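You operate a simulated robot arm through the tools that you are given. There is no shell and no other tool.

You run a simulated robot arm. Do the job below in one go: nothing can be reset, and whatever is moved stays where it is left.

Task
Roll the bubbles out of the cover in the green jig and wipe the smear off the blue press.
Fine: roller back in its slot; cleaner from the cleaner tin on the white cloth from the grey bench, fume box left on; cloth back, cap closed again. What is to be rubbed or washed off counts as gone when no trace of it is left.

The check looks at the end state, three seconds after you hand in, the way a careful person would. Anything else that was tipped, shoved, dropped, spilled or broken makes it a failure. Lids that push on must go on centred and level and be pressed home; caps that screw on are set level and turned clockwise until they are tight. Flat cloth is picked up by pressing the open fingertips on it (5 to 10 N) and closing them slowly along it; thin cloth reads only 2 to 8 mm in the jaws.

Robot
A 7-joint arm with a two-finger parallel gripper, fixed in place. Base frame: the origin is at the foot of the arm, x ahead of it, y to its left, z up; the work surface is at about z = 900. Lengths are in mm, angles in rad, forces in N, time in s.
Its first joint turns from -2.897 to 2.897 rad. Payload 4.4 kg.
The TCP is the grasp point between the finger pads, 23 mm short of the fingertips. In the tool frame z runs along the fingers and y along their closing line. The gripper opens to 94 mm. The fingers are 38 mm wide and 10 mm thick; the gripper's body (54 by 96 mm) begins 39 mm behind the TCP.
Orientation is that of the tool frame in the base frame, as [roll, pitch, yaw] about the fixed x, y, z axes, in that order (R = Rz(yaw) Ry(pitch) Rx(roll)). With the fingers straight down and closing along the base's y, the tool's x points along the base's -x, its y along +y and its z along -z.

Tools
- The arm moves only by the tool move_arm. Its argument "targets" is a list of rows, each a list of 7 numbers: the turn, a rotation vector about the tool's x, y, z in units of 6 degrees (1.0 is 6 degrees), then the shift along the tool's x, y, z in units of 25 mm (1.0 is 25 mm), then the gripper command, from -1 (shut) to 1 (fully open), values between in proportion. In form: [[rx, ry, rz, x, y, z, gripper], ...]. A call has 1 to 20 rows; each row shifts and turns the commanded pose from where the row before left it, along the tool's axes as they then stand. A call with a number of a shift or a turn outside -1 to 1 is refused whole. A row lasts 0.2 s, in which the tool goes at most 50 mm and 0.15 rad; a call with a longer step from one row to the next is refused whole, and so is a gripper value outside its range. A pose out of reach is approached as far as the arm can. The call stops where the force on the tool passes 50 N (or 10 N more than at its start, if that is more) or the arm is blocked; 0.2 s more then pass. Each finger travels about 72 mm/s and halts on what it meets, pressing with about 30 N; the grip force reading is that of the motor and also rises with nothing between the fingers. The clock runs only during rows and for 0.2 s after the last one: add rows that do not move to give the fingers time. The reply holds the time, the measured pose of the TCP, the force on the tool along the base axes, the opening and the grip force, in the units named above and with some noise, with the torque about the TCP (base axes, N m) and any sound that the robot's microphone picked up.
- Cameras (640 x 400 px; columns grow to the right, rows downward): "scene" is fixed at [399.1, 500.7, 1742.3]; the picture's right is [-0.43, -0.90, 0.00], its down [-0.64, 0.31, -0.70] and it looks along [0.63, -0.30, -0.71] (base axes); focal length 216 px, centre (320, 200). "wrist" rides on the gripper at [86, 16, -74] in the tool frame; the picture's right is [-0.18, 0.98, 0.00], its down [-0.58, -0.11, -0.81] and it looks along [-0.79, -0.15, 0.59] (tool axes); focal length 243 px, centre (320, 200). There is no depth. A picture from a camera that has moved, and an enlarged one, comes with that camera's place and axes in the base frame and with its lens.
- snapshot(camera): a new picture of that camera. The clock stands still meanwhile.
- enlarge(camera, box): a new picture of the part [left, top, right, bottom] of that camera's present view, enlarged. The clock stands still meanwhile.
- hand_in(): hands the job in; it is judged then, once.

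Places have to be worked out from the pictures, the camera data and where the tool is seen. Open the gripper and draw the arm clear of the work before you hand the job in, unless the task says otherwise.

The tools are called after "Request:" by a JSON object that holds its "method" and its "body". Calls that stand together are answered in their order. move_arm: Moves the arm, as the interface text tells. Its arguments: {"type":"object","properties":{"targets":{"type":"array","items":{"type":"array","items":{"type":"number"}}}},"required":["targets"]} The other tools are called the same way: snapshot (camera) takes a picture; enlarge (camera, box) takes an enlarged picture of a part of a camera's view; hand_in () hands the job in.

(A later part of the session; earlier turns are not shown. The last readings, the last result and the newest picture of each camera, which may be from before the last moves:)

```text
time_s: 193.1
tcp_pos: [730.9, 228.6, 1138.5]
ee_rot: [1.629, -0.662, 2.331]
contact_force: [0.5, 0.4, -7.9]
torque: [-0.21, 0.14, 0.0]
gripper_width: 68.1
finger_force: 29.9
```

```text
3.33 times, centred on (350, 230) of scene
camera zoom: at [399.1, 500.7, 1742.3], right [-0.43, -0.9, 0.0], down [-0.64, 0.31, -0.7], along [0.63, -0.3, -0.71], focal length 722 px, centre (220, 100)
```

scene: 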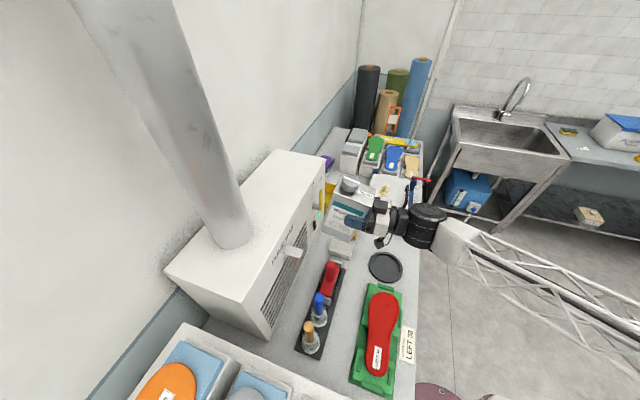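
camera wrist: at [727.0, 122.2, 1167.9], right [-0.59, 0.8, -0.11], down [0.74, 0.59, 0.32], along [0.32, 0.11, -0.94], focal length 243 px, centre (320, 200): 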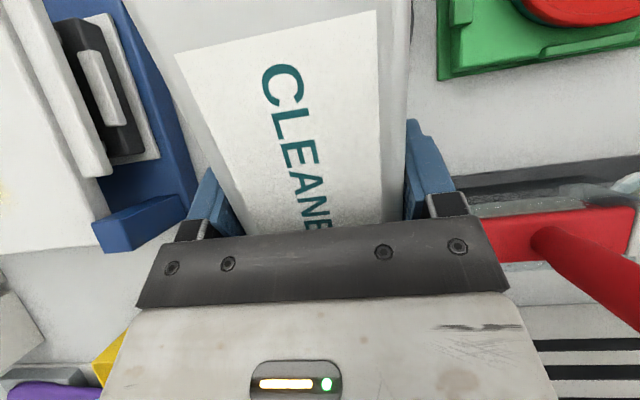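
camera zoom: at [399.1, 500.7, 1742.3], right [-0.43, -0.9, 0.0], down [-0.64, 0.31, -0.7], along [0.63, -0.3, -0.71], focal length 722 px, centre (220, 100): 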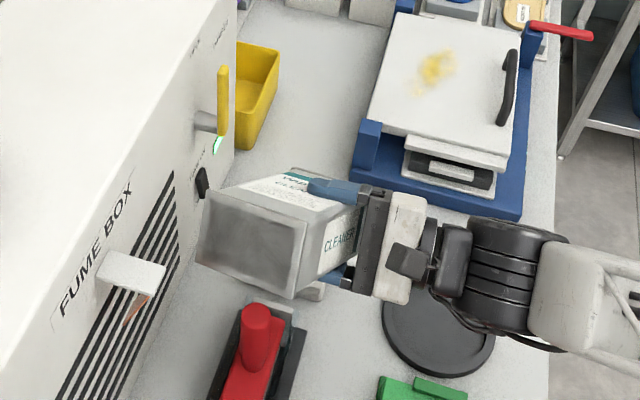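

125°: weight unchanged. I'm continuing to 150° and lowering the mouth closer to the cloth.

Request:
{"method": "move_arm", "body": {"targets": [[0, 0, 0.7, -0.367, -0.025, 0.08, -1], [0, 0, 0.7, -0.367, -0.025, 0.08, -1], [0, 0, 0.7, -0.367, -0.025, 0.08, -1], [0, 0, 0, 0, 0, 0, -1]]}}

Request:
{"method": "enlarge", "body": {"camera": "scene", "box": [270, 170, 430, 290]}}

Request:
{"method": "move_arm", "body": {"targets": [[0, 0, 0.7, -0.367, -0.025, 0.08, -1], [0, 0, 0.7, -0.367, -0.025, 0.08, -1], [0, 0, 0.7, -0.367, -0.025, 0.08, -1], [0, 0, 0, 0, 0, 0, -1]]}}

Request:
{"method": "enlarge", "body": {"camera": "scene", "box": [270, 170, 430, 290]}}

Request:
{"method": "snapshot", "body": {"camera": "wrist"}}

```text
time_s: 194.1
tcp_pos: [748.2, 218.1, 1118.2]
ee_rot: [1.644, -0.88, 2.312]
contact_force: [-0.3, 0.6, -7.6]
torque: [-0.19, 0.15, 0.01]
gripper_width: 67.8
finger_force: 30.4
```

```text
3.33 times, centred on (350, 230) of scene
camera zoom: at [399.1, 500.7, 1742.3], right [-0.43, -0.9, 0.0], down [-0.64, 0.31, -0.7], along [0.63, -0.3, -0.71], focal length 722 px, centre (220, 100)
```

zoom: 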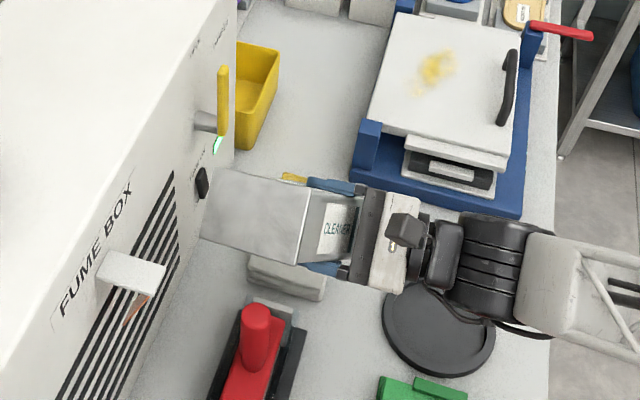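

```text
time_s: 195.1
tcp_pos: [762.4, 211.7, 1094.4]
ee_rot: [1.676, -1.102, 2.277]
contact_force: [-0.2, 0.1, -8.4]
torque: [-0.18, 0.11, -0.02]
gripper_width: 68.0
finger_force: 30.1
```

```text
3.33 times, centred on (350, 230) of scene
camera zoom: at [399.1, 500.7, 1742.3], right [-0.43, -0.9, 0.0], down [-0.64, 0.31, -0.7], along [0.63, -0.3, -0.71], focal length 722 px, centre (220, 100)
```

zoom: 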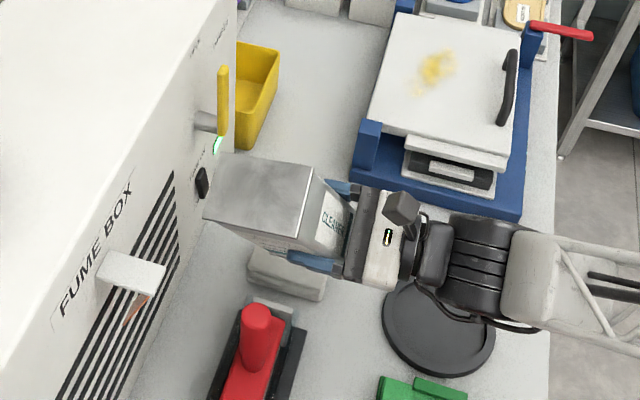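

```text
taken
camera wrist: at [696.1, 178.9, 1182.0], right [0.7, -0.66, 0.28], down [-0.46, -0.71, -0.53], along [0.55, 0.24, -0.8], focal length 243 px, centre (320, 200)
```

wrist: 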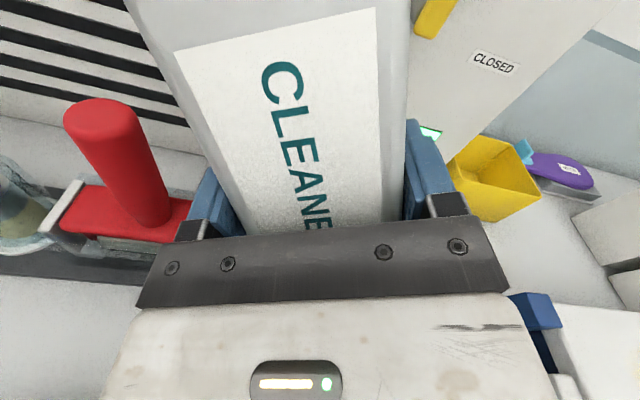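

Even at 150° nothing comes out above the cloth. Perhaps the mouth has to be right at the cloth, so I'll lower it to about 15 mm above, watching the force.

Request:
{"method": "move_arm", "body": {"targets": [[0, 0, 0, -0.33, -0.19, 0, -1], [0, 0, 0, -0.33, -0.19, 0, -1], [0, 0, 0, -0.33, -0.19, 0, -1], [0, 0, 0, -0.2, -0.11, 0, -1], [0, 0, 0, 0, 0, 0, -1], [0, 0, 0, 0, 0, 0, -1]]}}

Request:
{"method": "enlarge", "body": {"camera": "scene", "box": [270, 170, 430, 290]}}

Request:
{"method": "snapshot", "body": {"camera": "wrist"}}

```text
time_s: 196.4
tcp_pos: [760.4, 212.5, 1060.0]
ee_rot: [1.672, -1.1, 2.276]
contact_force: [0.0, -0.2, -8.1]
torque: [-0.17, 0.12, 0.03]
gripper_width: 68.0
finger_force: 30.4
```

```text
3.33 times, centred on (350, 230) of scene
camera zoom: at [399.1, 500.7, 1742.3], right [-0.43, -0.9, 0.0], down [-0.64, 0.31, -0.7], along [0.63, -0.3, -0.71], focal length 722 px, centre (220, 100)
```

zoom: 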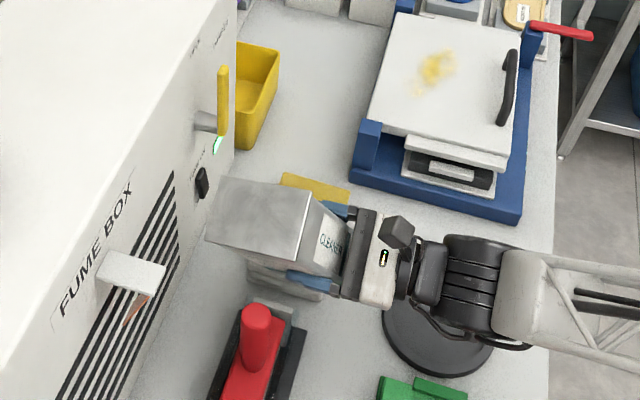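

```text
taken
camera wrist: at [693.0, 179.1, 1147.8], right [0.7, -0.66, 0.28], down [-0.46, -0.71, -0.53], along [0.55, 0.24, -0.8], focal length 243 px, centre (320, 200)
```

wrist: 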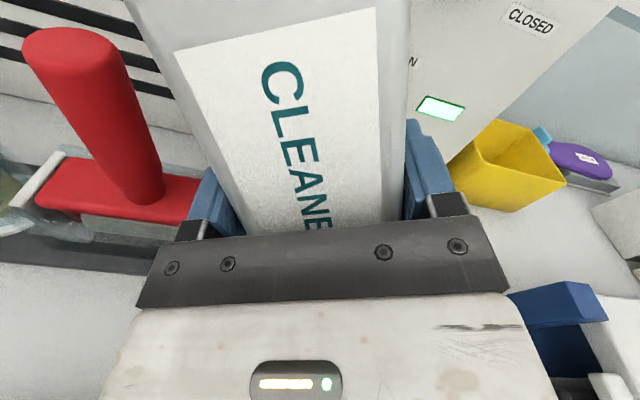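

Still dry. I'll dab the cap lightly onto the cloth as a last check in this pose.

Request:
{"method": "move_arm", "body": {"targets": [[0, 0, 0, -0.1, -0.058, 0, -1], [0, 0, 0, -0.1, -0.058, 0, -1], [0, 0, 0, 0, 0, 0, -1]]}}

Request:
{"method": "move_arm", "body": {"targets": [[0, 0, 0, -0.1, -0.058, 0, -1], [0, 0, 0, -0.1, -0.058, 0, -1], [0, 0, 0, 0, 0, 0, -1]]}}

Request:
{"method": "move_arm", "body": {"targets": [[0, 0, 0, -0.1, -0.058, 0, -1], [0, 0, 0, 0, 0, 0, -1]]}}

Request:
{"method": "enlarge", "body": {"camera": "scene", "box": [270, 170, 430, 290]}}

```text
time_s: 197.2
tcp_pos: [757.6, 212.3, 1052.5]
ee_rot: [1.675, -1.099, 2.276]
contact_force: [0.3, -0.5, -7.7]
torque: [-0.15, 0.13, 0.03]
gripper_width: 68.0
finger_force: 29.9
```

```text
time_s: 198.1
tcp_pos: [757.8, 212.6, 1046.9]
ee_rot: [1.674, -1.099, 2.275]
contact_force: [-0.3, -0.5, -7.9]
torque: [-0.2, 0.15, 0.0]
gripper_width: 67.8
finger_force: 30.0
```

```text
time_s: 198.7
tcp_pos: [757.2, 212.5, 1044.0]
ee_rot: [1.673, -1.098, 2.276]
contact_force: [-0.3, 0.4, -7.7]
torque: [-0.18, 0.11, -0.02]
gripper_width: 67.9
finger_force: 30.0
```

```text
3.33 times, centred on (350, 230) of scene
camera zoom: at [399.1, 500.7, 1742.3], right [-0.43, -0.9, 0.0], down [-0.64, 0.31, -0.7], along [0.63, -0.3, -0.71], focal length 722 px, centre (220, 100)
```

zoom: 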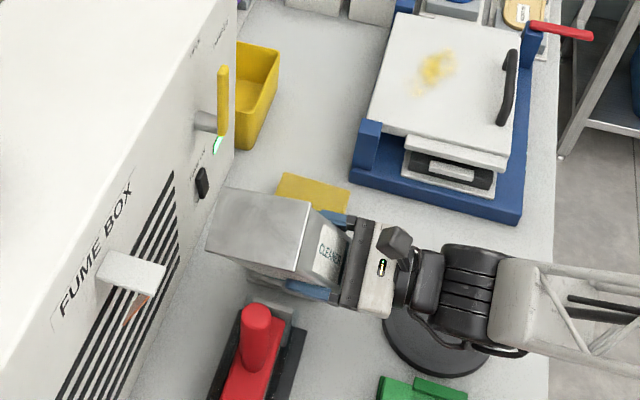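

Request:
{"method": "move_arm", "body": {"targets": [[0, 0, 0, -0.1, -0.058, 0, -1], [0, 0, 0, -0.1, -0.058, 0, -1], [0, 0, 0, 0, 0, 0, -1]]}}

Request:
{"method": "move_arm", "body": {"targets": [[0, 0, 0, -0.1, -0.058, 0, -1], [0, 0, 0, 0, 0, 0, -1]]}}

Request:
{"method": "move_arm", "body": {"targets": [[0, 0, 0, -0.1, -0.058, 0, -1], [0, 0, 0, 0, 0, 0, -1]]}}

```text
time_s: 199.4
tcp_pos: [756.4, 212.9, 1042.2]
ee_rot: [1.664, -1.099, 2.282]
contact_force: [-0.7, 1.7, 21.5]
torque: [-0.25, -0.98, 0.03]
gripper_width: 67.8
finger_force: 29.9
```

```text
time_s: 200.1
tcp_pos: [757.3, 213.8, 1036.9]
ee_rot: [1.672, -1.098, 2.277]
contact_force: [0.6, -2.4, 24.0]
torque: [-0.67, -1.35, -0.12]
gripper_width: 68.7
finger_force: 30.1
```

```text
time_s: 200.7
tcp_pos: [757.5, 211.8, 1034.8]
ee_rot: [1.672, -1.1, 2.278]
contact_force: [-0.1, -2.4, 25.1]
torque: [-0.62, -1.32, -0.11]
gripper_width: 69.0
finger_force: 29.7
```

Contact at about z=1042 on the cloth, with some slip in the grip. I'm backing off upward now and looking at the cloth.

Request:
{"method": "move_arm", "body": {"targets": [[0, 0, 0, 0.3, 0.17, 0, -1], [0, 0, 0, 0.4, 0.23, 0, -1], [0, 0, 0, 0.5, 0.29, 0, -1], [0, 0, 0, 0.6, 0.35, 0, -1], [0, 0, 0, 0.6, 0.35, 0, -1], [0, 0, 0, 0.6, 0.35, 0, -1], [0, 0, 0, 0, 0, 0, -1]]}}

Request:
{"method": "enlarge", "body": {"camera": "scene", "box": [270, 170, 430, 290]}}

Request:
{"method": "snapshot", "body": {"camera": "wrist"}}

```text
time_s: 202.2
tcp_pos: [763.3, 211.1, 1119.4]
ee_rot: [1.675, -1.1, 2.276]
contact_force: [0.0, 0.0, -7.5]
torque: [-0.22, 0.12, -0.01]
gripper_width: 68.0
finger_force: 30.2
```

```text
3.33 times, centred on (350, 230) of scene
camera zoom: at [399.1, 500.7, 1742.3], right [-0.43, -0.9, 0.0], down [-0.64, 0.31, -0.7], along [0.63, -0.3, -0.71], focal length 722 px, centre (220, 100)
```

zoom: 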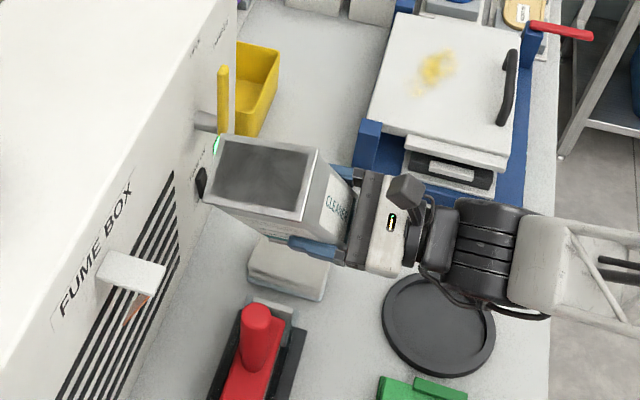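

```text
taken
camera wrist: at [696.7, 179.0, 1207.1], right [0.7, -0.66, 0.28], down [-0.46, -0.71, -0.53], along [0.55, 0.24, -0.8], focal length 243 px, centre (320, 200)
```

wrist: 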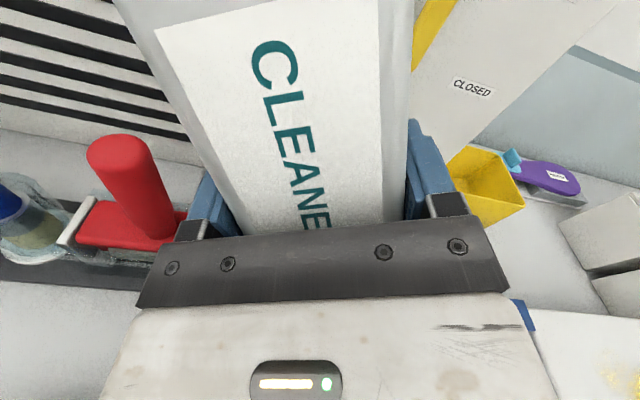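

No visible wetting. I'll retreat into free space in front, roll the tin upright again and put it back to work on the cap.

Request:
{"method": "move_arm", "body": {"targets": [[0, 0, 0, 0.3, 0.17, -0.7, -1], [0, 0, 0, 0.3, 0.17, -0.85, -1], [0, 0, 0, 0.3, 0.17, -0.85, -1], [0, 0, 0, 0.3, 0.17, -0.85, -1], [0, 0, 0, 0, 0, -0.85, -1], [0, 0, -0.9, 0, 0, 0, -1], [0, 0, -0.9, 0, 0, 0, -1], [0, 0, -0.9, 0, 0, 0, -1], [0, 0, -0.9, 0, 0, 0, -1], [0, 0, -0.9, 0, 0, 0, -1], [0, 0, -0.9, 0, 0, 0, -1], [0, 0, -0.9, 0, 0, 0, -1], [0, 0, -0.9, 0, 0, 0, -1], [0, 0, -0.9, 0, 0, 0, -1], [0, 0, -0.9, 0, 0, 0, -1], [0, 0, 0, 0, 0, 0, -1]]}}

Request:
{"method": "enlarge", "body": {"camera": "scene", "box": [290, 170, 450, 290]}}

Request:
{"method": "move_arm", "body": {"targets": [[0, 0, -0.9, 0, 0, 0, -1], [0, 0, -0.9, 0, 0, 0, -1], [0, 0, -0.9, 0, 0, 0, -1], [0, 0, -0.9, 0, 0, 0, -1], [0, 0, -0.9, 0, 0, 0, -1], [0, 0, -0.9, 0, 0, 0, -1], [0, 0, -0.9, 0, 0, 0, -1], [0, 0, -0.9, 0, 0, 0, -1], [0, 0, -0.9, 0, 0, 0, -1], [0, 0, -0.9, 0, 0, 0, -1], [0, 0, -0.9, 0, 0, 0, -1], [0, 0, -0.9, 0, 0, 0, -1], [0, 0, -0.9, 0, 0, 0, -1], [0, 0, -0.9, 0, 0, 0, -1], [0, 0, -0.9, 0, 0, 0, -1], [0, 0, -0.9, 0, 0, 0, -1], [0, 0, -0.9, 0, 0, 0, -1], [0, 0, 0, 0, 0, 0, -1]]}}

Request:
{"method": "enlarge", "body": {"camera": "scene", "box": [290, 170, 450, 290]}}

```text
time_s: 205.7
tcp_pos: [694.5, 138.3, 1158.9]
ee_rot: [1.618, -0.16, 2.36]
contact_force: [0.4, -0.2, -7.0]
torque: [-0.26, 0.07, 0.0]
gripper_width: 67.8
finger_force: 29.8
```

```text
3.33 times, centred on (370, 230) of scene
camera zoom: at [399.1, 500.7, 1742.3], right [-0.43, -0.9, 0.0], down [-0.64, 0.31, -0.7], along [0.63, -0.3, -0.71], focal length 722 px, centre (153, 100)
```

zoom: 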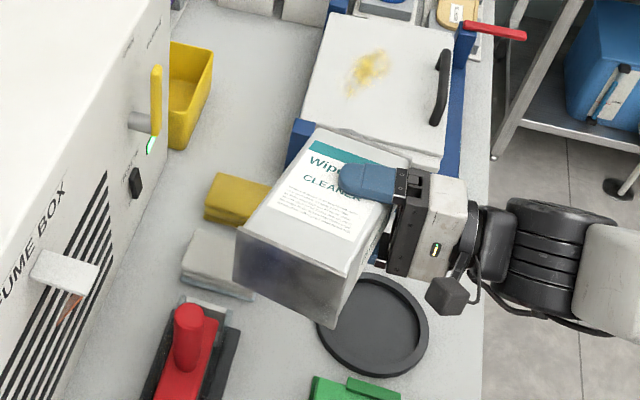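

```text
time_s: 209.4
tcp_pos: [694.3, 138.0, 1157.9]
ee_rot: [1.923, 1.437, 2.716]
contact_force: [-0.7, -0.8, -7.9]
torque: [-0.14, 0.15, -0.01]
gripper_width: 67.8
finger_force: 30.0
```

```text
3.33 times, centred on (370, 230) of scene
camera zoom: at [399.1, 500.7, 1742.3], right [-0.43, -0.9, 0.0], down [-0.64, 0.31, -0.7], along [0.63, -0.3, -0.71], focal length 722 px, centre (153, 100)
```

zoom: 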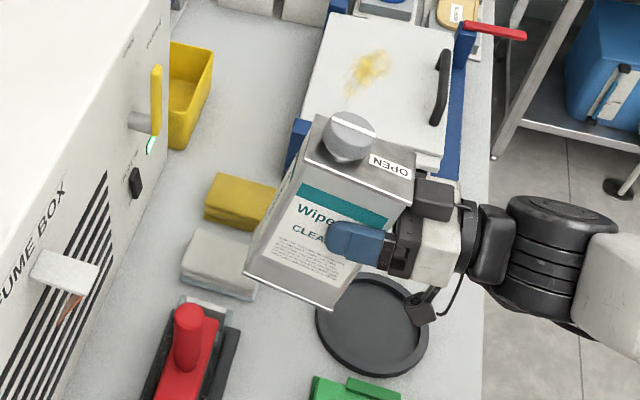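

Nearly upright. I'll finish the roll-back, restore the 15° pitch and carry the tin back above its place.

Request:
{"method": "move_arm", "body": {"targets": [[0, 0, -0.65, 0, 0, 0, -1], [0, 0, -0.6, 0, 0, 0, -1], [0, 0.7, 0, 0, 0, 0, -1], [0, 0.7, 0, 0, 0, 0, -1], [0, 0.66, 0, 0, 0, 0, -1], [0, 0, 0, 0, 0, 0, -1]]}}

Request:
{"method": "enlarge", "body": {"camera": "scene", "box": [290, 170, 450, 290]}}

Request:
{"method": "snapshot", "body": {"camera": "wrist"}}

```text
time_s: 210.8
tcp_pos: [693.5, 140.2, 1159.0]
ee_rot: [-3.13, 1.307, -2.331]
contact_force: [0.2, -0.3, -7.2]
torque: [-0.13, 0.11, -0.01]
gripper_width: 67.7
finger_force: 30.1
```

```text
3.33 times, centred on (370, 230) of scene
camera zoom: at [399.1, 500.7, 1742.3], right [-0.43, -0.9, 0.0], down [-0.64, 0.31, -0.7], along [0.63, -0.3, -0.71], focal length 722 px, centre (153, 100)
```

zoom: 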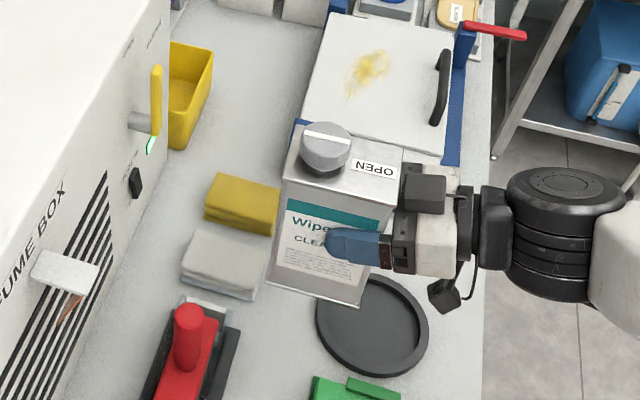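

```text
taken
camera wrist: at [617.2, 82.7, 1094.0], right [-0.67, 0.72, 0.17], down [-0.36, -0.52, 0.77], along [0.65, 0.45, 0.61], focal length 243 px, centre (320, 200)
```

wrist: 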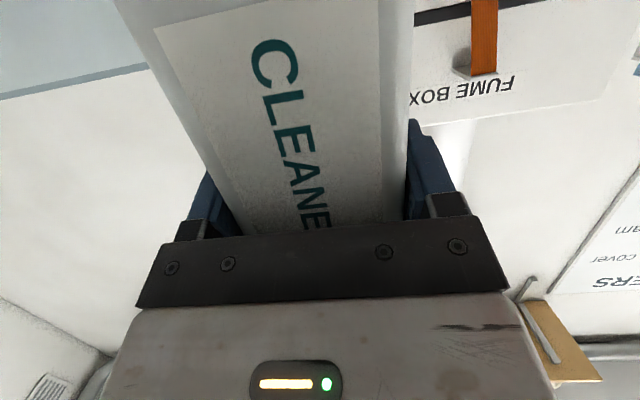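

The tin is upright again. I'm carrying it back to its original place (u≈556, n≈572).

Request:
{"method": "move_arm", "body": {"targets": [[0.18, 0, 0.05, 0.02, -0.5, -0.085, -1], [0, 0, 0, 0.02, -0.85, -0.085, -1], [0, 0, 0, 0.02, -0.85, -0.085, -1], [0, 0, 0, 0.02, -0.85, -0.085, -1], [0, 0, 0, 0.02, -0.85, -0.085, -1], [0, 0, 0, 0.02, -0.85, -0.085, -1], [0, 0, 0, 0.02, -0.85, -0.085, -1], [0, 0, 0, 0.02, -0.85, -0.085, -1], [0, 0, 0, 0, -0.15, 0, -1], [0, 0, 0, 0, 0, 0, -1]]}}

Request:
{"method": "enlarge", "body": {"camera": "scene", "box": [340, 190, 420, 260]}}

```text
time_s: 213.1
tcp_pos: [797.9, 8.7, 1159.6]
ee_rot: [-3.13, 1.309, -2.352]
contact_force: [-0.1, -0.1, -6.7]
torque: [-0.12, 0.15, -0.01]
gripper_width: 67.8
finger_force: 29.8
```

```text
5.71 times, centred on (380, 225) of scene
camera zoom: at [399.1, 500.7, 1742.3], right [-0.43, -0.9, 0.0], down [-0.64, 0.31, -0.7], along [0.63, -0.3, -0.71], focal length 1237 px, centre (-23, 57)
```

zoom: 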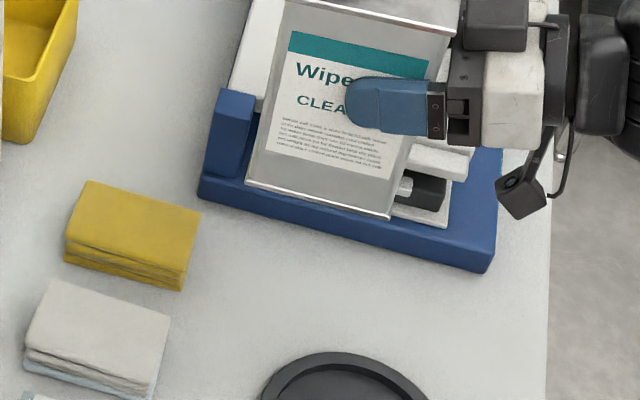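

The cloth's lower layers look bluish now, and the tin reads lighter (about 7 N against 8.5 N). I'll zoom in on the cloth.

Request:
{"method": "enlarge", "body": {"camera": "scene", "box": [320, 230, 370, 270]}}

Request:
{"method": "snapshot", "body": {"camera": "scene"}}

```text
10.00 times, centred on (345, 250) of scene
camera zoom: at [399.1, 500.7, 1742.3], right [-0.43, -0.9, 0.0], down [-0.64, 0.31, -0.7], along [0.63, -0.3, -0.71], focal length 2165 px, centre (70, -300)
```

zoom: 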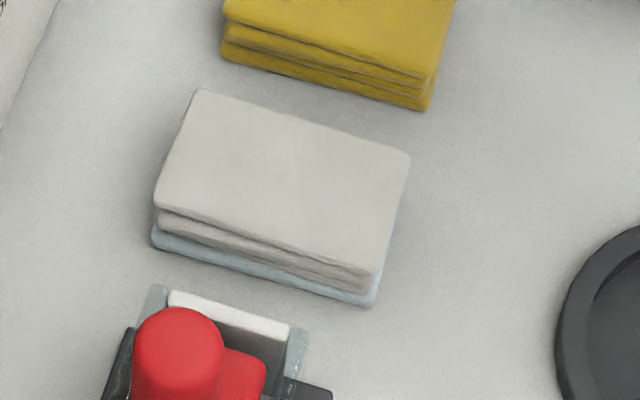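

```text
taken
```

scene: 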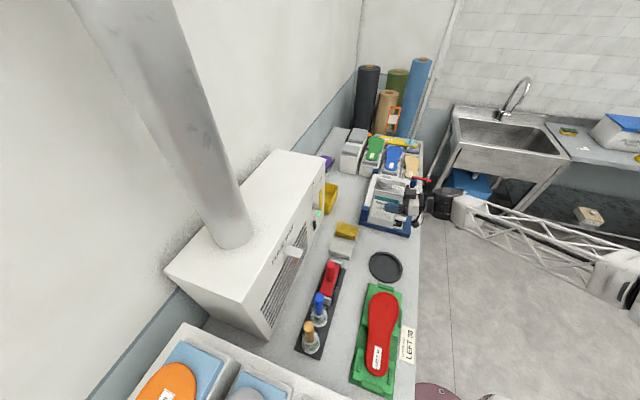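

The bottom layer of the white cloth has turned bluish, so it took up cleaner, and I see no puddle around it. Now I'll set the tin down in its original spot.

Request:
{"method": "move_arm", "body": {"targets": [[0, 0, 0, 0.8, 0, 0.215, -1], [0, 0, 0, 0.8, 0, 0.215, -1], [0, 0, 0, 0.8, 0, 0.215, -1], [0, 0, 0, 0.8, 0, 0.215, -1], [0, 0, 0, 0.8, 0, 0.215, -1], [0, 0, 0, 0.6, 0, 0.16, -1], [0, 0, 0, 0, 0, 0, -1]]}}

Request:
{"method": "enlarge", "body": {"camera": "scene", "box": [340, 190, 420, 260]}}

```text
time_s: 214.7
tcp_pos: [799.1, 10.2, 1042.5]
ee_rot: [-3.13, 1.308, -2.352]
contact_force: [0.3, -0.4, -8.3]
torque: [-0.16, 0.11, 0.01]
gripper_width: 67.8
finger_force: 30.2
```

```text
5.71 times, centred on (380, 225) of scene
camera zoom: at [399.1, 500.7, 1742.3], right [-0.43, -0.9, 0.0], down [-0.64, 0.31, -0.7], along [0.63, -0.3, -0.71], focal length 1237 px, centre (-23, 57)
```

zoom: 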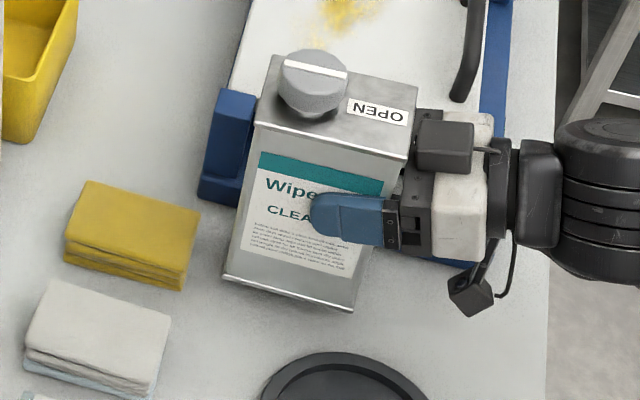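

Request:
{"method": "move_arm", "body": {"targets": [[0, 0, 0, 0.2, 0, 0.054, -1], [0, 0, 0, 0.2, 0, 0.054, -1], [0, 0, 0, 0.15, 0, 0.04, -1], [0, 0, 0, 0, 0, 0, -1]]}}

Request:
{"method": "move_arm", "body": {"targets": [[0, 0, 0, 0.1, 0, 0.027, -1], [0, 0, 0, 0.1, 0, 0.027, -1], [0, 0, 0, 0, 0, 0, -1]]}}

Request:
{"method": "move_arm", "body": {"targets": [[0, 0, 0, 0.08, 0, 0.021, -1], [0, 0, 0, 0, 0, 0, -1]]}}

```text
time_s: 215.7
tcp_pos: [798.1, 8.4, 1027.2]
ee_rot: [-3.131, 1.308, -2.354]
contact_force: [-0.7, -0.7, -8.4]
torque: [-0.1, 0.11, -0.02]
gripper_width: 67.8
finger_force: 30.3
```

```text
time_s: 216.4
tcp_pos: [797.9, 8.7, 1021.1]
ee_rot: [-3.132, 1.309, -2.354]
contact_force: [0.1, 0.8, -8.2]
torque: [-0.12, 0.16, 0.0]
gripper_width: 67.9
finger_force: 30.4
```

```text
time_s: 217.1
tcp_pos: [798.7, 9.5, 1018.6]
ee_rot: [-3.129, 1.309, -2.353]
contact_force: [-0.1, 0.0, -7.3]
torque: [-0.13, 0.08, -0.04]
gripper_width: 68.0
finger_force: 30.3
```

Request:
{"method": "move_arm", "body": {"targets": [[0, 0, 0, 0.06, 0, 0.016, -1], [0, 0, 0, 0, 0, 0, -1]]}}

Request:
{"method": "move_arm", "body": {"targets": [[0, 0, 0, 0.06, 0, 0.016, -1], [0, 0, 0, 0, 0, 0, -1]]}}

Request:
{"method": "enlarge", "body": {"camera": "scene", "box": [340, 190, 420, 260]}}

```text
time_s: 217.7
tcp_pos: [797.9, 8.9, 1018.4]
ee_rot: [-3.128, 1.309, -2.351]
contact_force: [-1.7, -1.4, 2.5]
torque: [0.41, 0.02, 0.03]
gripper_width: 67.9
finger_force: 30.4
```

```text
time_s: 218.2
tcp_pos: [797.8, 9.0, 1018.0]
ee_rot: [-3.126, 1.309, -2.349]
contact_force: [-4.1, -8.1, 17.2]
torque: [0.84, -0.13, 0.06]
gripper_width: 67.9
finger_force: 29.7
```

```text
5.71 times, centred on (380, 225) of scene
camera zoom: at [399.1, 500.7, 1742.3], right [-0.43, -0.9, 0.0], down [-0.64, 0.31, -0.7], along [0.63, -0.3, -0.71], focal length 1237 px, centre (-23, 57)
```

zoom: 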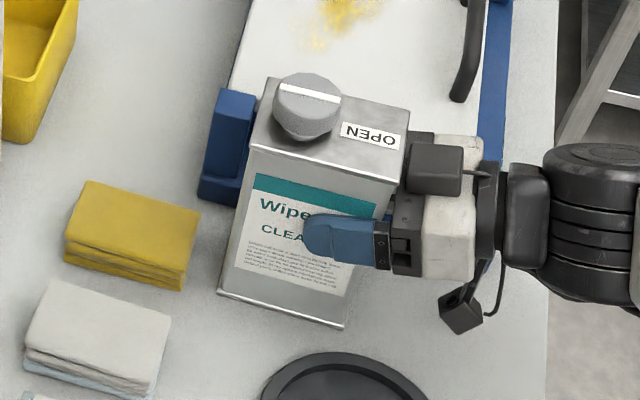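

The tin stands on its original footprint. I'm releasing it and backing straight out.

Request:
{"method": "move_arm", "body": {"targets": [[0, 0, 0, -0.03, 0, 0, -1], [0, 0, 0, 0, 0, 0, 0.3], [0, 0, 0, 0, 0, 0, 0.6], [0, 0, 0, 0, 0, 0, 1], [0, 0, 0, 0, 0, 0, 1], [0, 0, 0, 0, 0, 0, 1]]}}

Request:
{"method": "move_arm", "body": {"targets": [[0, 0, 0, 0.09, 0, -0.35, 1], [0, 0, 0, 0.1875, 0, -0.695, 1], [0, 0, 0, 0.1875, 0, -0.695, 1], [0, 0, 0, 0.1875, 0, -0.695, 1], [0, 0, 0, 0.1875, 0, -0.695, 1], [0, 0, 0, 0.1875, 0, -0.695, 1], [0, 0, 0, 0.1875, 0, -0.695, 1], [0, 0, 0, 0.1875, 0, -0.695, 1], [0, 0, 0, 0, 0, 0, 1]]}}

Request:
{"method": "enlarge", "body": {"camera": "scene", "box": [340, 190, 420, 260]}}

```text
time_s: 219.7
tcp_pos: [797.6, 10.4, 1017.3]
ee_rot: [-3.131, 1.309, -2.353]
contact_force: [1.2, -0.1, -0.9]
torque: [-0.02, -0.01, -0.03]
gripper_width: 93.9
finger_force: 0.1
```

```text
time_s: 221.7
tcp_pos: [700.4, -84.3, 1015.6]
ee_rot: [-3.132, 1.31, -2.356]
contact_force: [-0.5, 0.1, 0.3]
torque: [-0.01, 0.02, 0.03]
gripper_width: 94.0
finger_force: 0.1
```

```text
5.71 times, centred on (380, 225) of scene
camera zoom: at [399.1, 500.7, 1742.3], right [-0.43, -0.9, 0.0], down [-0.64, 0.31, -0.7], along [0.63, -0.3, -0.71], focal length 1237 px, centre (-23, 57)
```

zoom: 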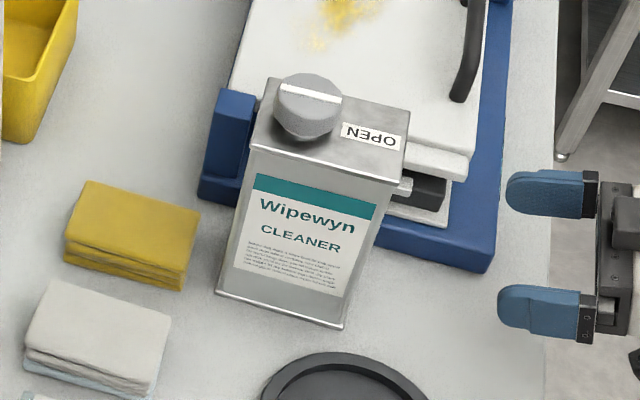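

The tin is upright and free. I'm raising and bringing the tool back to vertical to inspect the cloth closely.

Request:
{"method": "move_arm", "body": {"targets": [[0, 0, 0, -0.92, 0, -0.25, 1], [0, 0, 0, -0.92, 0, -0.25, 1], [0, 0, 0, -0.92, 0, -0.25, 1], [0, 0, 0, -0.92, 0, -0.25, 1], [0, 0, 0, -0.92, 0, -0.25, 1], [0, 0, 0, -0.92, 0, -0.25, 1], [0, 0, 0, -0.92, 0, -0.25, 1], [0, 0, 0, -0.92, 0, -0.25, 1], [0, 0, 0, -0.92, 0, -0.25, 1]]}}

Request:
{"method": "move_arm", "body": {"targets": [[0, 0.9, 0, 0, 0, 0, 1], [0, 0.9, 0, 0, 0, 0, 1], [0, 0.9, 0, 0, 0, 0, 1], [0, 0.9, 0, 0, 0, 0, 1], [0, 0.9, 0, 0, 0, 0, 1], [0, 0.9, 0, 0, 0, 0, 1], [0, 0.9, 0, 0, 0, 0, 1], [0, 0.9, 0, 0, 0, 0, 1], [0, 0.9, 0, 0, 0, 0, 1], [0, 0.9, 0, 0, 0, 0, 1], [0, 0.9, 0, 0, 0, 0, 1], [0, 0.9, 0, 0, 0, 0, 1], [0, 0.9, 0, 0, 0, 0, 1], [0, 0.8, 0, 0, 0, 0, 1], [0, 0, 0, 0, 0, 0, 1]]}}

```text
time_s: 223.7
tcp_pos: [700.6, -85.5, 1231.5]
ee_rot: [-3.133, 1.309, -2.354]
contact_force: [0.5, 0.5, 0.4]
torque: [0.0, 0.01, 0.02]
gripper_width: 93.8
finger_force: 0.1
```

```text
time_s: 226.8
tcp_pos: [701.3, -83.8, 1231.7]
ee_rot: [-3.139, -0.002, -2.366]
contact_force: [0.2, -0.3, 0.0]
torque: [-0.03, 0.02, 0.02]
gripper_width: 94.0
finger_force: 0.1
```

Request:
{"method": "move_arm", "body": {"targets": [[0, 0, 0, -0.74, 0.68, 0.0, 1], [0, 0, 0, -0.74, 0.68, 0.0, 1], [0, 0, 0, -0.74, 0.68, 0.0, 1], [0, 0, 0, -0.74, 0.68, 0.0, 1], [0, 0, 0, -0.74, 0.68, 0.5, 1], [0, 0, 0, -0.74, 0.68, 0.5, 1], [0, 0, 0, -0.74, 0.68, 0.5, 1], [0, 0, 0, -0.74, 0.68, 0.5, 1], [0, 0, 0, 0, 0, 0, 1]]}}

Request:
{"method": "snapshot", "body": {"camera": "wrist"}}

Request:
{"method": "enlarge", "body": {"camera": "wrist", "box": [240, 40, 400, 200]}}

```text
time_s: 228.8
tcp_pos: [711.1, 114.3, 1179.1]
ee_rot: [-3.137, 0.001, -2.362]
contact_force: [0.4, -0.7, 0.7]
torque: [0.03, 0.02, -0.02]
gripper_width: 94.1
finger_force: 0.3
```

```text
taken
camera wrist: at [638.2, 65.9, 1254.3], right [-0.56, 0.83, 0.0], down [0.49, 0.33, 0.81], along [0.67, 0.45, -0.59], focal length 243 px, centre (320, 200)
```

wrist: 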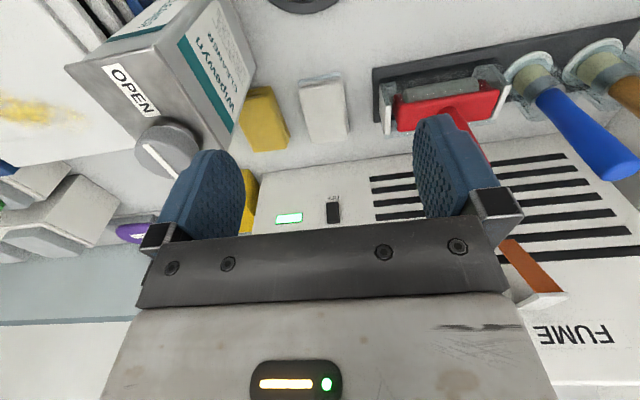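

```text
2.50 times, centred on (320, 120) of wrist
camera zoom: at [638.2, 65.9, 1254.3], right [-0.56, 0.83, 0.0], down [0.49, 0.33, 0.81], along [0.67, 0.45, -0.59], focal length 606 px, centre (320, 400)
```

zoom: 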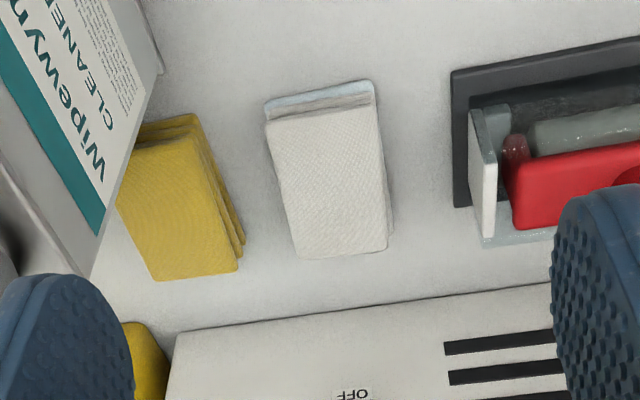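

The cloth's bottom face is damp and bluish, which is the wiping side. It is about 60 mm wide along u and centred near (822, 200). I'm moving above it with the jaws at about 80 mm.

Request:
{"method": "move_arm", "body": {"targets": [[0, 0, 0, -0.696, -0.089, 0.4, 0.7], [0, 0, 0, -0.696, -0.089, 0.4, 0.7], [0, 0, 0, -0.696, -0.089, 0.5, 0.7], [0, 0, 0, -0.696, -0.089, 0.5, 0.7], [0, 0, 0, -0.696, -0.089, 0.8, 0.7], [0, 0, 0, -0.696, -0.089, 0.8, 0.7], [0, 0, 0, -0.696, -0.089, 0.8, 0.7], [0, 0, 0, -0.696, -0.089, 0.8, 0.7], [0, 0, 0, 0, 0, 0, 0.7]]}}

Request:
{"method": "snapshot", "body": {"camera": "wrist"}}

Request:
{"method": "enlarge", "body": {"camera": "scene", "box": [290, 190, 390, 280]}}

```text
time_s: 230.8
tcp_pos: [823.8, 200.0, 1056.4]
ee_rot: [-3.138, -0.002, -2.363]
contact_force: [-0.1, 0.3, 0.2]
torque: [-0.02, -0.05, 0.01]
gripper_width: 79.8
finger_force: 0.0
```

```text
taken
camera wrist: at [751.1, 150.7, 1130.1], right [-0.56, 0.83, 0.0], down [0.49, 0.33, 0.81], along [0.67, 0.45, -0.59], focal length 243 px, centre (320, 200)
```

wrist: 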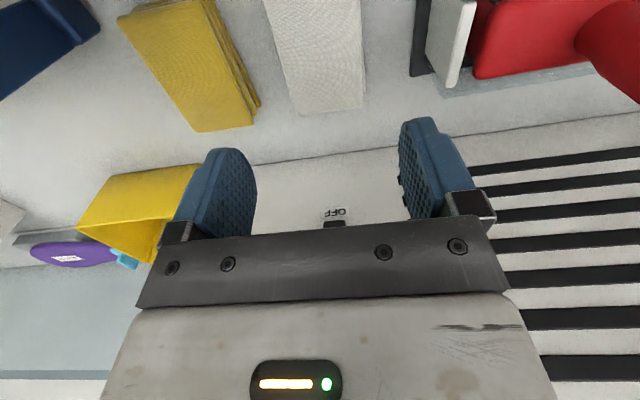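

```text
4.44 times, centred on (340, 235) of scene
camera zoom: at [399.1, 500.7, 1742.3], right [-0.43, -0.9, 0.0], down [-0.64, 0.31, -0.7], along [0.63, -0.3, -0.71], focal length 962 px, centre (231, 44)
```

zoom: 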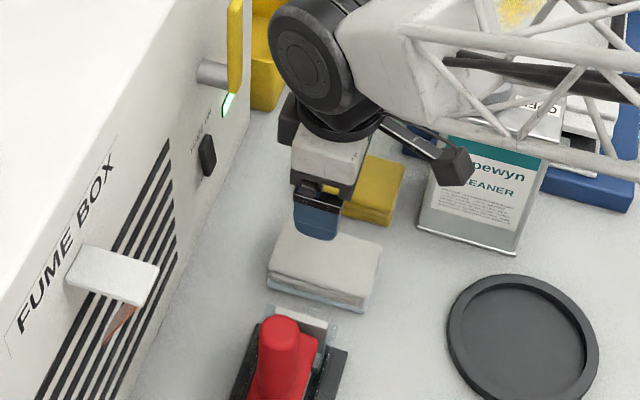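

The jaws straddle the cloth symmetrically. I'm descending along its sides to just above the bench.

Request:
{"method": "move_arm", "body": {"targets": [[0, 0, 0, 0, 0, 0.8, 0.7], [0, 0, 0, 0, 0, 0.8, 0.7], [0, 0, 0, 0, 0, 0.8, 0.7], [0, 0, 0, 0, 0, 0.8, 0.7], [0, 0, 0, 0, 0, 0.8, 0.7], [0, 0, 0, 0, 0, 0.5, 0.7], [0, 0, 0, 0, 0, 0, 0.7]]}}

Request:
{"method": "snapshot", "body": {"camera": "wrist"}}

Request:
{"method": "enlarge", "body": {"camera": "scene", "box": [290, 190, 390, 280]}}

```text
time_s: 232.4
tcp_pos: [823.4, 199.5, 943.3]
ee_rot: [-3.138, -0.002, -2.364]
contact_force: [-0.7, -0.1, -0.4]
torque: [0.0, 0.01, 0.0]
gripper_width: 80.0
finger_force: 0.0
```

```text
taken
camera wrist: at [751.2, 151.3, 1017.8], right [-0.56, 0.83, 0.0], down [0.49, 0.33, 0.81], along [0.67, 0.45, -0.59], focal length 243 px, centre (320, 200)
```

wrist: 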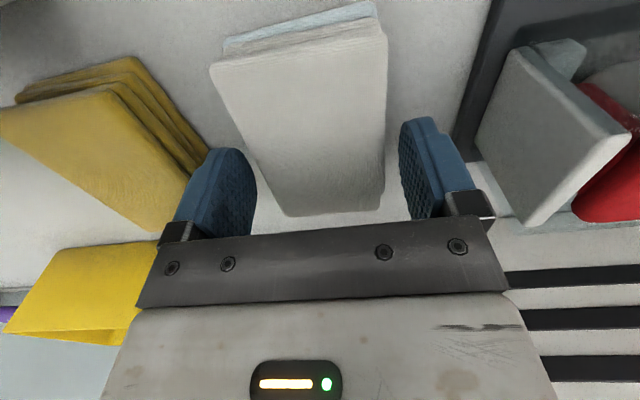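

```text
4.44 times, centred on (340, 235) of scene
camera zoom: at [399.1, 500.7, 1742.3], right [-0.43, -0.9, 0.0], down [-0.64, 0.31, -0.7], along [0.63, -0.3, -0.71], focal length 962 px, centre (231, 44)
```

zoom: 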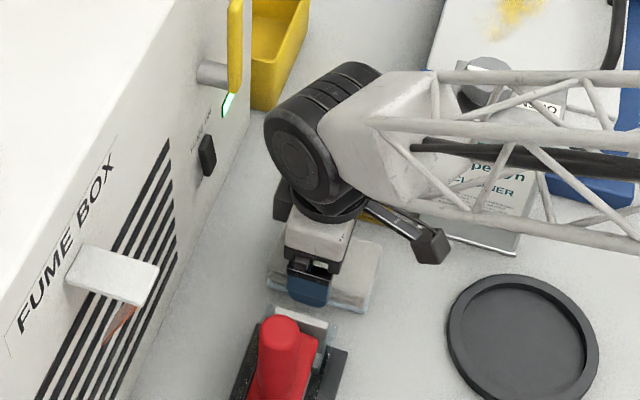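

Request:
{"method": "move_arm", "body": {"targets": [[0, 0, 0, 0, 0, 0.24, 0.7], [0, 0, 0, 0, 0, 0.24, 0.7], [0, 0, 0, 0, 0, 0, 0.7]]}}

Request:
{"method": "move_arm", "body": {"targets": [[0, 0, 0, 0, 0, 0, 0.6], [0, 0, 0, 0, 0, 0, 0.5], [0, 0, 0, 0, 0, 0, 0.4], [0, 0, 0, 0, 0, 0, 0.3], [0, 0, 0, 0, 0, 0, 0.2], [0, 0, 0, 0, 0, 0, 0.1], [0, 0, 0, 0, 0, 0, 0], [0, 0, 0, 0, 0, 0, -0.2], [0, 0, 0, 0, 0, 0, -0.4], [0, 0, 0, 0, 0, 0, -0.4]]}}

Request:
{"method": "snapshot", "body": {"camera": "wrist"}}

```text
time_s: 233.2
tcp_pos: [822.7, 199.2, 931.6]
ee_rot: [-3.137, 0.0, -2.364]
contact_force: [0.3, -0.4, -0.8]
torque: [-0.01, -0.02, 0.01]
gripper_width: 80.1
finger_force: 0.0
```

```text
time_s: 235.4
tcp_pos: [823.7, 199.6, 931.2]
ee_rot: [-3.138, 0.001, -2.365]
contact_force: [0.4, 0.4, -0.1]
torque: [0.04, 0.01, -0.04]
gripper_width: 64.2
finger_force: 29.3
```

```text
taken
camera wrist: at [751.3, 150.8, 1005.7], right [-0.56, 0.83, 0.0], down [0.49, 0.33, 0.81], along [0.67, 0.45, -0.59], focal length 243 px, centre (320, 200)
```

wrist: 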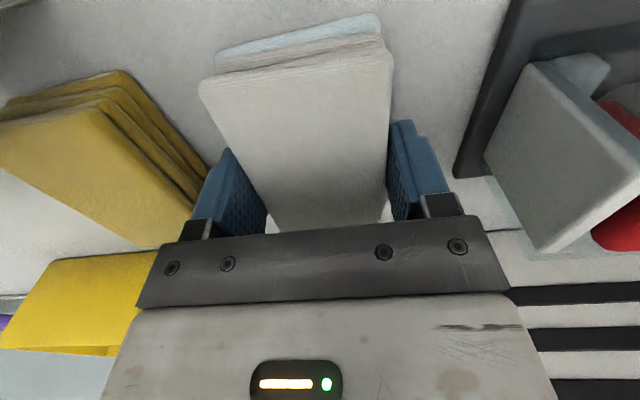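

The folded cloth is gripped by its sides (64 mm). I'll lift slightly to see that it comes along whole.

Request:
{"method": "move_arm", "body": {"targets": [[0, 0, 0, 0, 0, 0, -1], [0, 0, 0, 0, 0, -0.2, -1], [0, 0, 0, 0, 0, -0.4, -1], [0, 0, 0, 0, 0, -0.8, -1], [0, 0, 0, 0, 0, -0.8, -1], [0, 0, 0, 0, 0, -0.8, -1], [0, 0, 0, 0, 0, 0, -1]]}}

Request:
{"method": "snapshot", "body": {"camera": "wrist"}}

Request:
{"method": "enlarge", "body": {"camera": "scene", "box": [290, 190, 390, 280]}}

```text
time_s: 237.1
tcp_pos: [823.3, 200.2, 1008.5]
ee_rot: [-3.138, 0.0, -2.364]
contact_force: [0.6, -0.1, -0.8]
torque: [0.01, 0.0, -0.05]
gripper_width: 64.2
finger_force: 30.1
```

```text
taken
camera wrist: at [750.9, 150.6, 1082.1], right [-0.56, 0.83, 0.0], down [0.49, 0.33, 0.81], along [0.67, 0.45, -0.59], focal length 243 px, centre (320, 200)
```

wrist: 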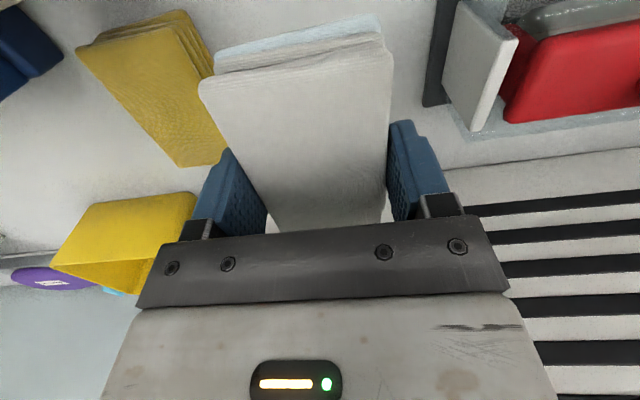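

```text
4.44 times, centred on (340, 235) of scene
camera zoom: at [399.1, 500.7, 1742.3], right [-0.43, -0.9, 0.0], down [-0.64, 0.31, -0.7], along [0.63, -0.3, -0.71], focal length 962 px, centre (231, 44)
```

zoom: 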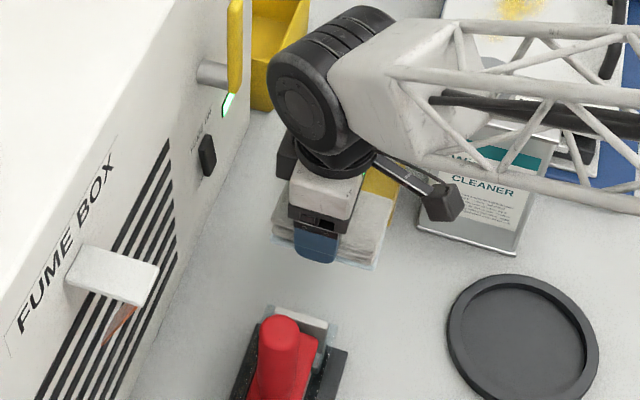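

The cloth came up whole, damp side down. The smear spans about (960,-83) to (1001,-198) on the lid at z≈990, near my reach limit, so I'll turn the cloth so its long side points radially outward. I'm rising and turning first.

Request:
{"method": "move_arm", "body": {"targets": [[0, 0, 0, 0, 0, -0.91, -1], [0, 0, 0, 0, 0, -0.91, -1], [0, 0, 0, 0, 0, -0.91, -1], [0, 0, 0, 0, 0, -0.91, -1], [0, 0, 0, 0, 0, -0.91, -1], [0, 0, 0, 0, 0, -0.91, -1], [0, 0, 0, 0, 0, -0.91, -1], [0, 0, 0, 0, 0, -0.91, -1], [0, 0, 0.9, 0.3, 0, 0, -1], [0, 0, 0.9, 0.3, 0, 0, -1], [0, 0, 0.9, 0.3, 0, 0, -1], [0, 0, 0.9, 0.3, 0, 0, -1], [0, 0, 0.9, 0, 0, 0, -1], [0, 0, 0.9, 0, 0, 0, -1], [0, 0, 0.9, 0, 0, 0, -1], [0, 0, 0.9, 0, 0, 0, -1], [0, 0, 0.9, 0, 0, 0, -1], [0, 0, 0.8, 0, 0, 0, -1], [0, 0, 0, 0, 0, 0, -1]]}}

Request:
{"method": "snapshot", "body": {"camera": "wrist"}}

```text
time_s: 241.1
tcp_pos: [799.0, 183.5, 1189.3]
ee_rot: [-3.14, 0.001, 2.986]
contact_force: [0.9, -0.5, -1.3]
torque: [-0.03, 0.0, 0.0]
gripper_width: 64.2
finger_force: 30.1
```

```text
taken
camera wrist: at [716.6, 212.4, 1263.3], right [0.33, 0.94, 0.0], down [0.56, -0.2, 0.81], along [0.76, -0.27, -0.59], focal length 243 px, centre (320, 200)
```

wrist: 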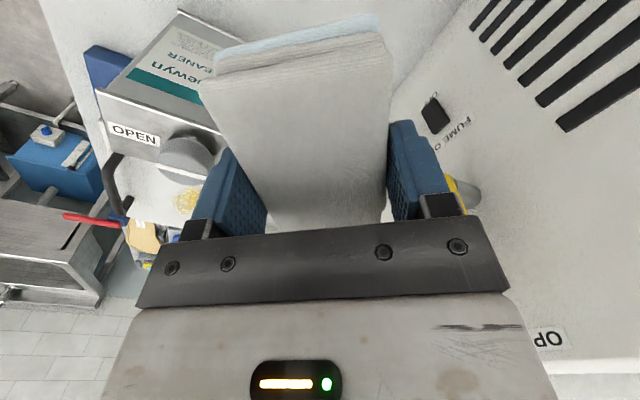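

Request:
{"method": "move_arm", "body": {"targets": [[0, 0, 0, -0.648, -0.99, 0, -1], [0, 0, 0, -0.648, -0.99, 0, -1], [0, 0, 0, -0.648, -0.99, 0, -1], [0, 0, 0, -0.648, -0.99, 0, -1], [0, 0, 0, -0.648, -0.99, 0, -1], [0, 0, 0, -0.648, -0.99, 0, -1], [0, 0, 0, -0.648, -0.99, 0, -1], [0, 0, 0, -0.648, -0.99, 0, -1], [0, 0, 0, -0.648, -0.99, 0, -1], [0, 0, 0, -0.648, -0.99, 0, -1], [0, 0, 0, -0.648, -0.99, 0, -1], [0, 0, 0, -0.648, -0.99, 0, -1], [0, 0, 0, 0, 0, 0, -1]]}}

Request:
{"method": "snapshot", "body": {"camera": "wrist"}}

Request:
{"method": "enlarge", "body": {"camera": "scene", "box": [340, 150, 440, 250]}}

```text
time_s: 243.8
tcp_pos: [947.0, -143.3, 1191.1]
ee_rot: [-3.139, 0.001, 2.986]
contact_force: [0.2, -0.2, -0.4]
torque: [0.0, 0.0, 0.0]
gripper_width: 64.1
finger_force: 29.1
```

```text
taken
camera wrist: at [865.2, -113.7, 1263.6], right [0.33, 0.94, 0.0], down [0.56, -0.2, 0.81], along [0.76, -0.27, -0.59], focal length 243 px, centre (320, 200)
```

wrist: 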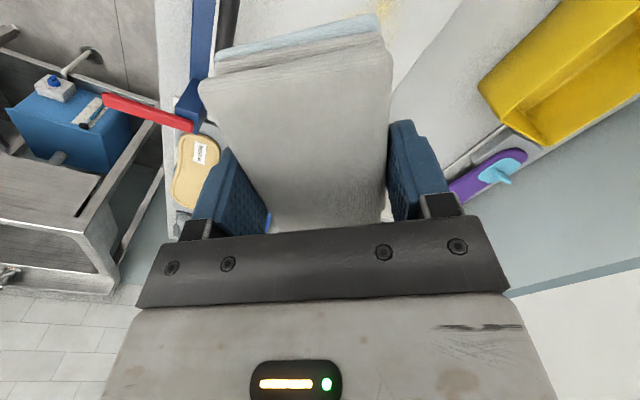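

```text
4.00 times, centred on (390, 200) of scene
camera zoom: at [399.1, 500.7, 1742.3], right [-0.43, -0.9, 0.0], down [-0.64, 0.31, -0.7], along [0.63, -0.3, -0.71], focal length 866 px, centre (40, 200)
```

zoom: 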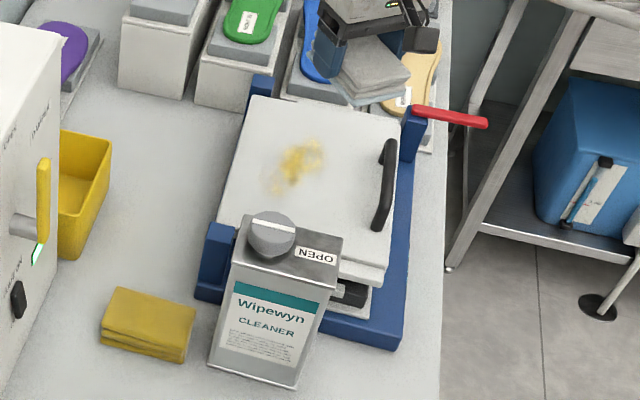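

The lid and smear are clearly visible and the cloth hangs beyond them. I'm lowering toward the lid, expecting contact near TCP z≈1021.

Request:
{"method": "move_arm", "body": {"targets": [[0, 0, 0, 0, 0, 0.85, -1], [0, 0, 0, 0, 0, 0.85, -1], [0, 0, 0, 0, 0, 0.85, -1], [0, 0, 0, 0, 0, 0.85, -1], [0, 0, 0, 0, 0, 0.85, -1], [0, 0, 0, 0, 0, 0.85, -1], [0, 0, 0, 0, 0, 0, -1]]}}

Request:
{"method": "snapshot", "body": {"camera": "wrist"}}

Request:
{"method": "enlarge", "body": {"camera": "scene", "box": [340, 150, 440, 250]}}

```text
time_s: 245.4
tcp_pos: [945.7, -141.8, 1062.7]
ee_rot: [-3.139, 0.001, 2.987]
contact_force: [0.1, 0.8, 0.0]
torque: [-0.02, 0.01, -0.02]
gripper_width: 64.5
finger_force: 30.4
```

```text
taken
camera wrist: at [863.2, -111.4, 1136.8], right [0.33, 0.94, 0.0], down [0.56, -0.2, 0.81], along [0.76, -0.27, -0.59], focal length 243 px, centre (320, 200)
```

wrist: 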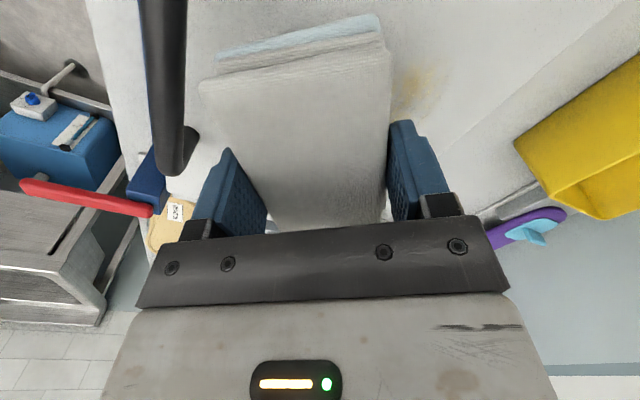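

```text
4.00 times, centred on (390, 200) of scene
camera zoom: at [399.1, 500.7, 1742.3], right [-0.43, -0.9, 0.0], down [-0.64, 0.31, -0.7], along [0.63, -0.3, -0.71], focal length 866 px, centre (40, 200)
```

zoom: 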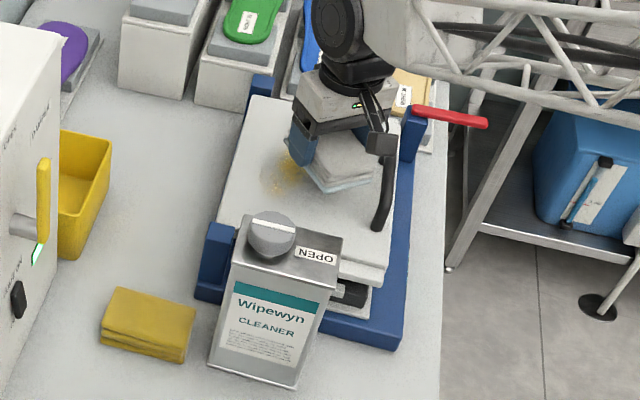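

Request:
{"method": "move_arm", "body": {"targets": [[0, 0, 0, 0, 0, 0.4, -1], [0, 0, 0, 0, 0, 0.4, -1], [0, 0, 0, 0, 0, 0.3, -1], [0, 0, 0, 0, 0, 0, -1]]}}

Request:
{"method": "move_arm", "body": {"targets": [[0, 0, 0, 0, 0, 0.12, -1], [0, 0, 0, 0, 0, 0, -1]]}}

Request:
{"method": "move_arm", "body": {"targets": [[0, 0, 0, 0, 0, 0.12, -1], [0, 0, 0, 0, 0, 0, -1]]}}

```text
time_s: 246.4
tcp_pos: [945.7, -141.6, 1036.9]
ee_rot: [-3.139, 0.002, 2.986]
contact_force: [-0.5, -0.1, 0.0]
torque: [-0.05, 0.03, 0.0]
gripper_width: 64.3
finger_force: 30.2
```

```text
time_s: 247.1
tcp_pos: [945.3, -141.2, 1032.9]
ee_rot: [-3.141, 0.002, 2.986]
contact_force: [0.1, 0.4, 0.0]
torque: [0.0, -0.01, 0.03]
gripper_width: 64.2
finger_force: 29.6
```

```text
time_s: 247.7
tcp_pos: [945.9, -142.9, 1029.7]
ee_rot: [-3.139, 0.002, 2.987]
contact_force: [-0.9, 0.3, -0.7]
torque: [0.0, -0.01, -0.02]
gripper_width: 64.2
finger_force: 29.9
```

Request:
{"method": "move_arm", "body": {"targets": [[0, 0, 0, 0, 0, 0.1, -1], [0, 0, 0, 0, 0, 0, -1]]}}

Request:
{"method": "move_arm", "body": {"targets": [[0, 0, 0, 0, 0, 0.08, -1], [0, 0, 0, 0, 0, 0, -1]]}}

Request:
{"method": "move_arm", "body": {"targets": [[0, 0, 0, 0, 0, 0.08, -1], [0, 0, 0, 0, 0, 0, -1]]}}

```text
time_s: 248.2
tcp_pos: [945.5, -142.0, 1028.8]
ee_rot: [-3.141, 0.003, 2.987]
contact_force: [-1.8, -0.5, 16.2]
torque: [0.22, 0.92, 0.07]
gripper_width: 64.3
finger_force: 29.5
```

```text
time_s: 248.8
tcp_pos: [946.2, -140.7, 1029.6]
ee_rot: [-3.141, 0.008, 2.985]
contact_force: [0.9, -0.4, 40.3]
torque: [0.03, 0.04, 0.04]
gripper_width: 64.5
finger_force: 30.1
```

```text
time_s: 249.4
tcp_pos: [944.5, -141.6, 1024.7]
ee_rot: [-3.14, 0.003, 2.988]
contact_force: [-1.1, 1.6, 40.9]
torque: [0.12, -0.04, 0.01]
gripper_width: 64.5
finger_force: 29.7
```

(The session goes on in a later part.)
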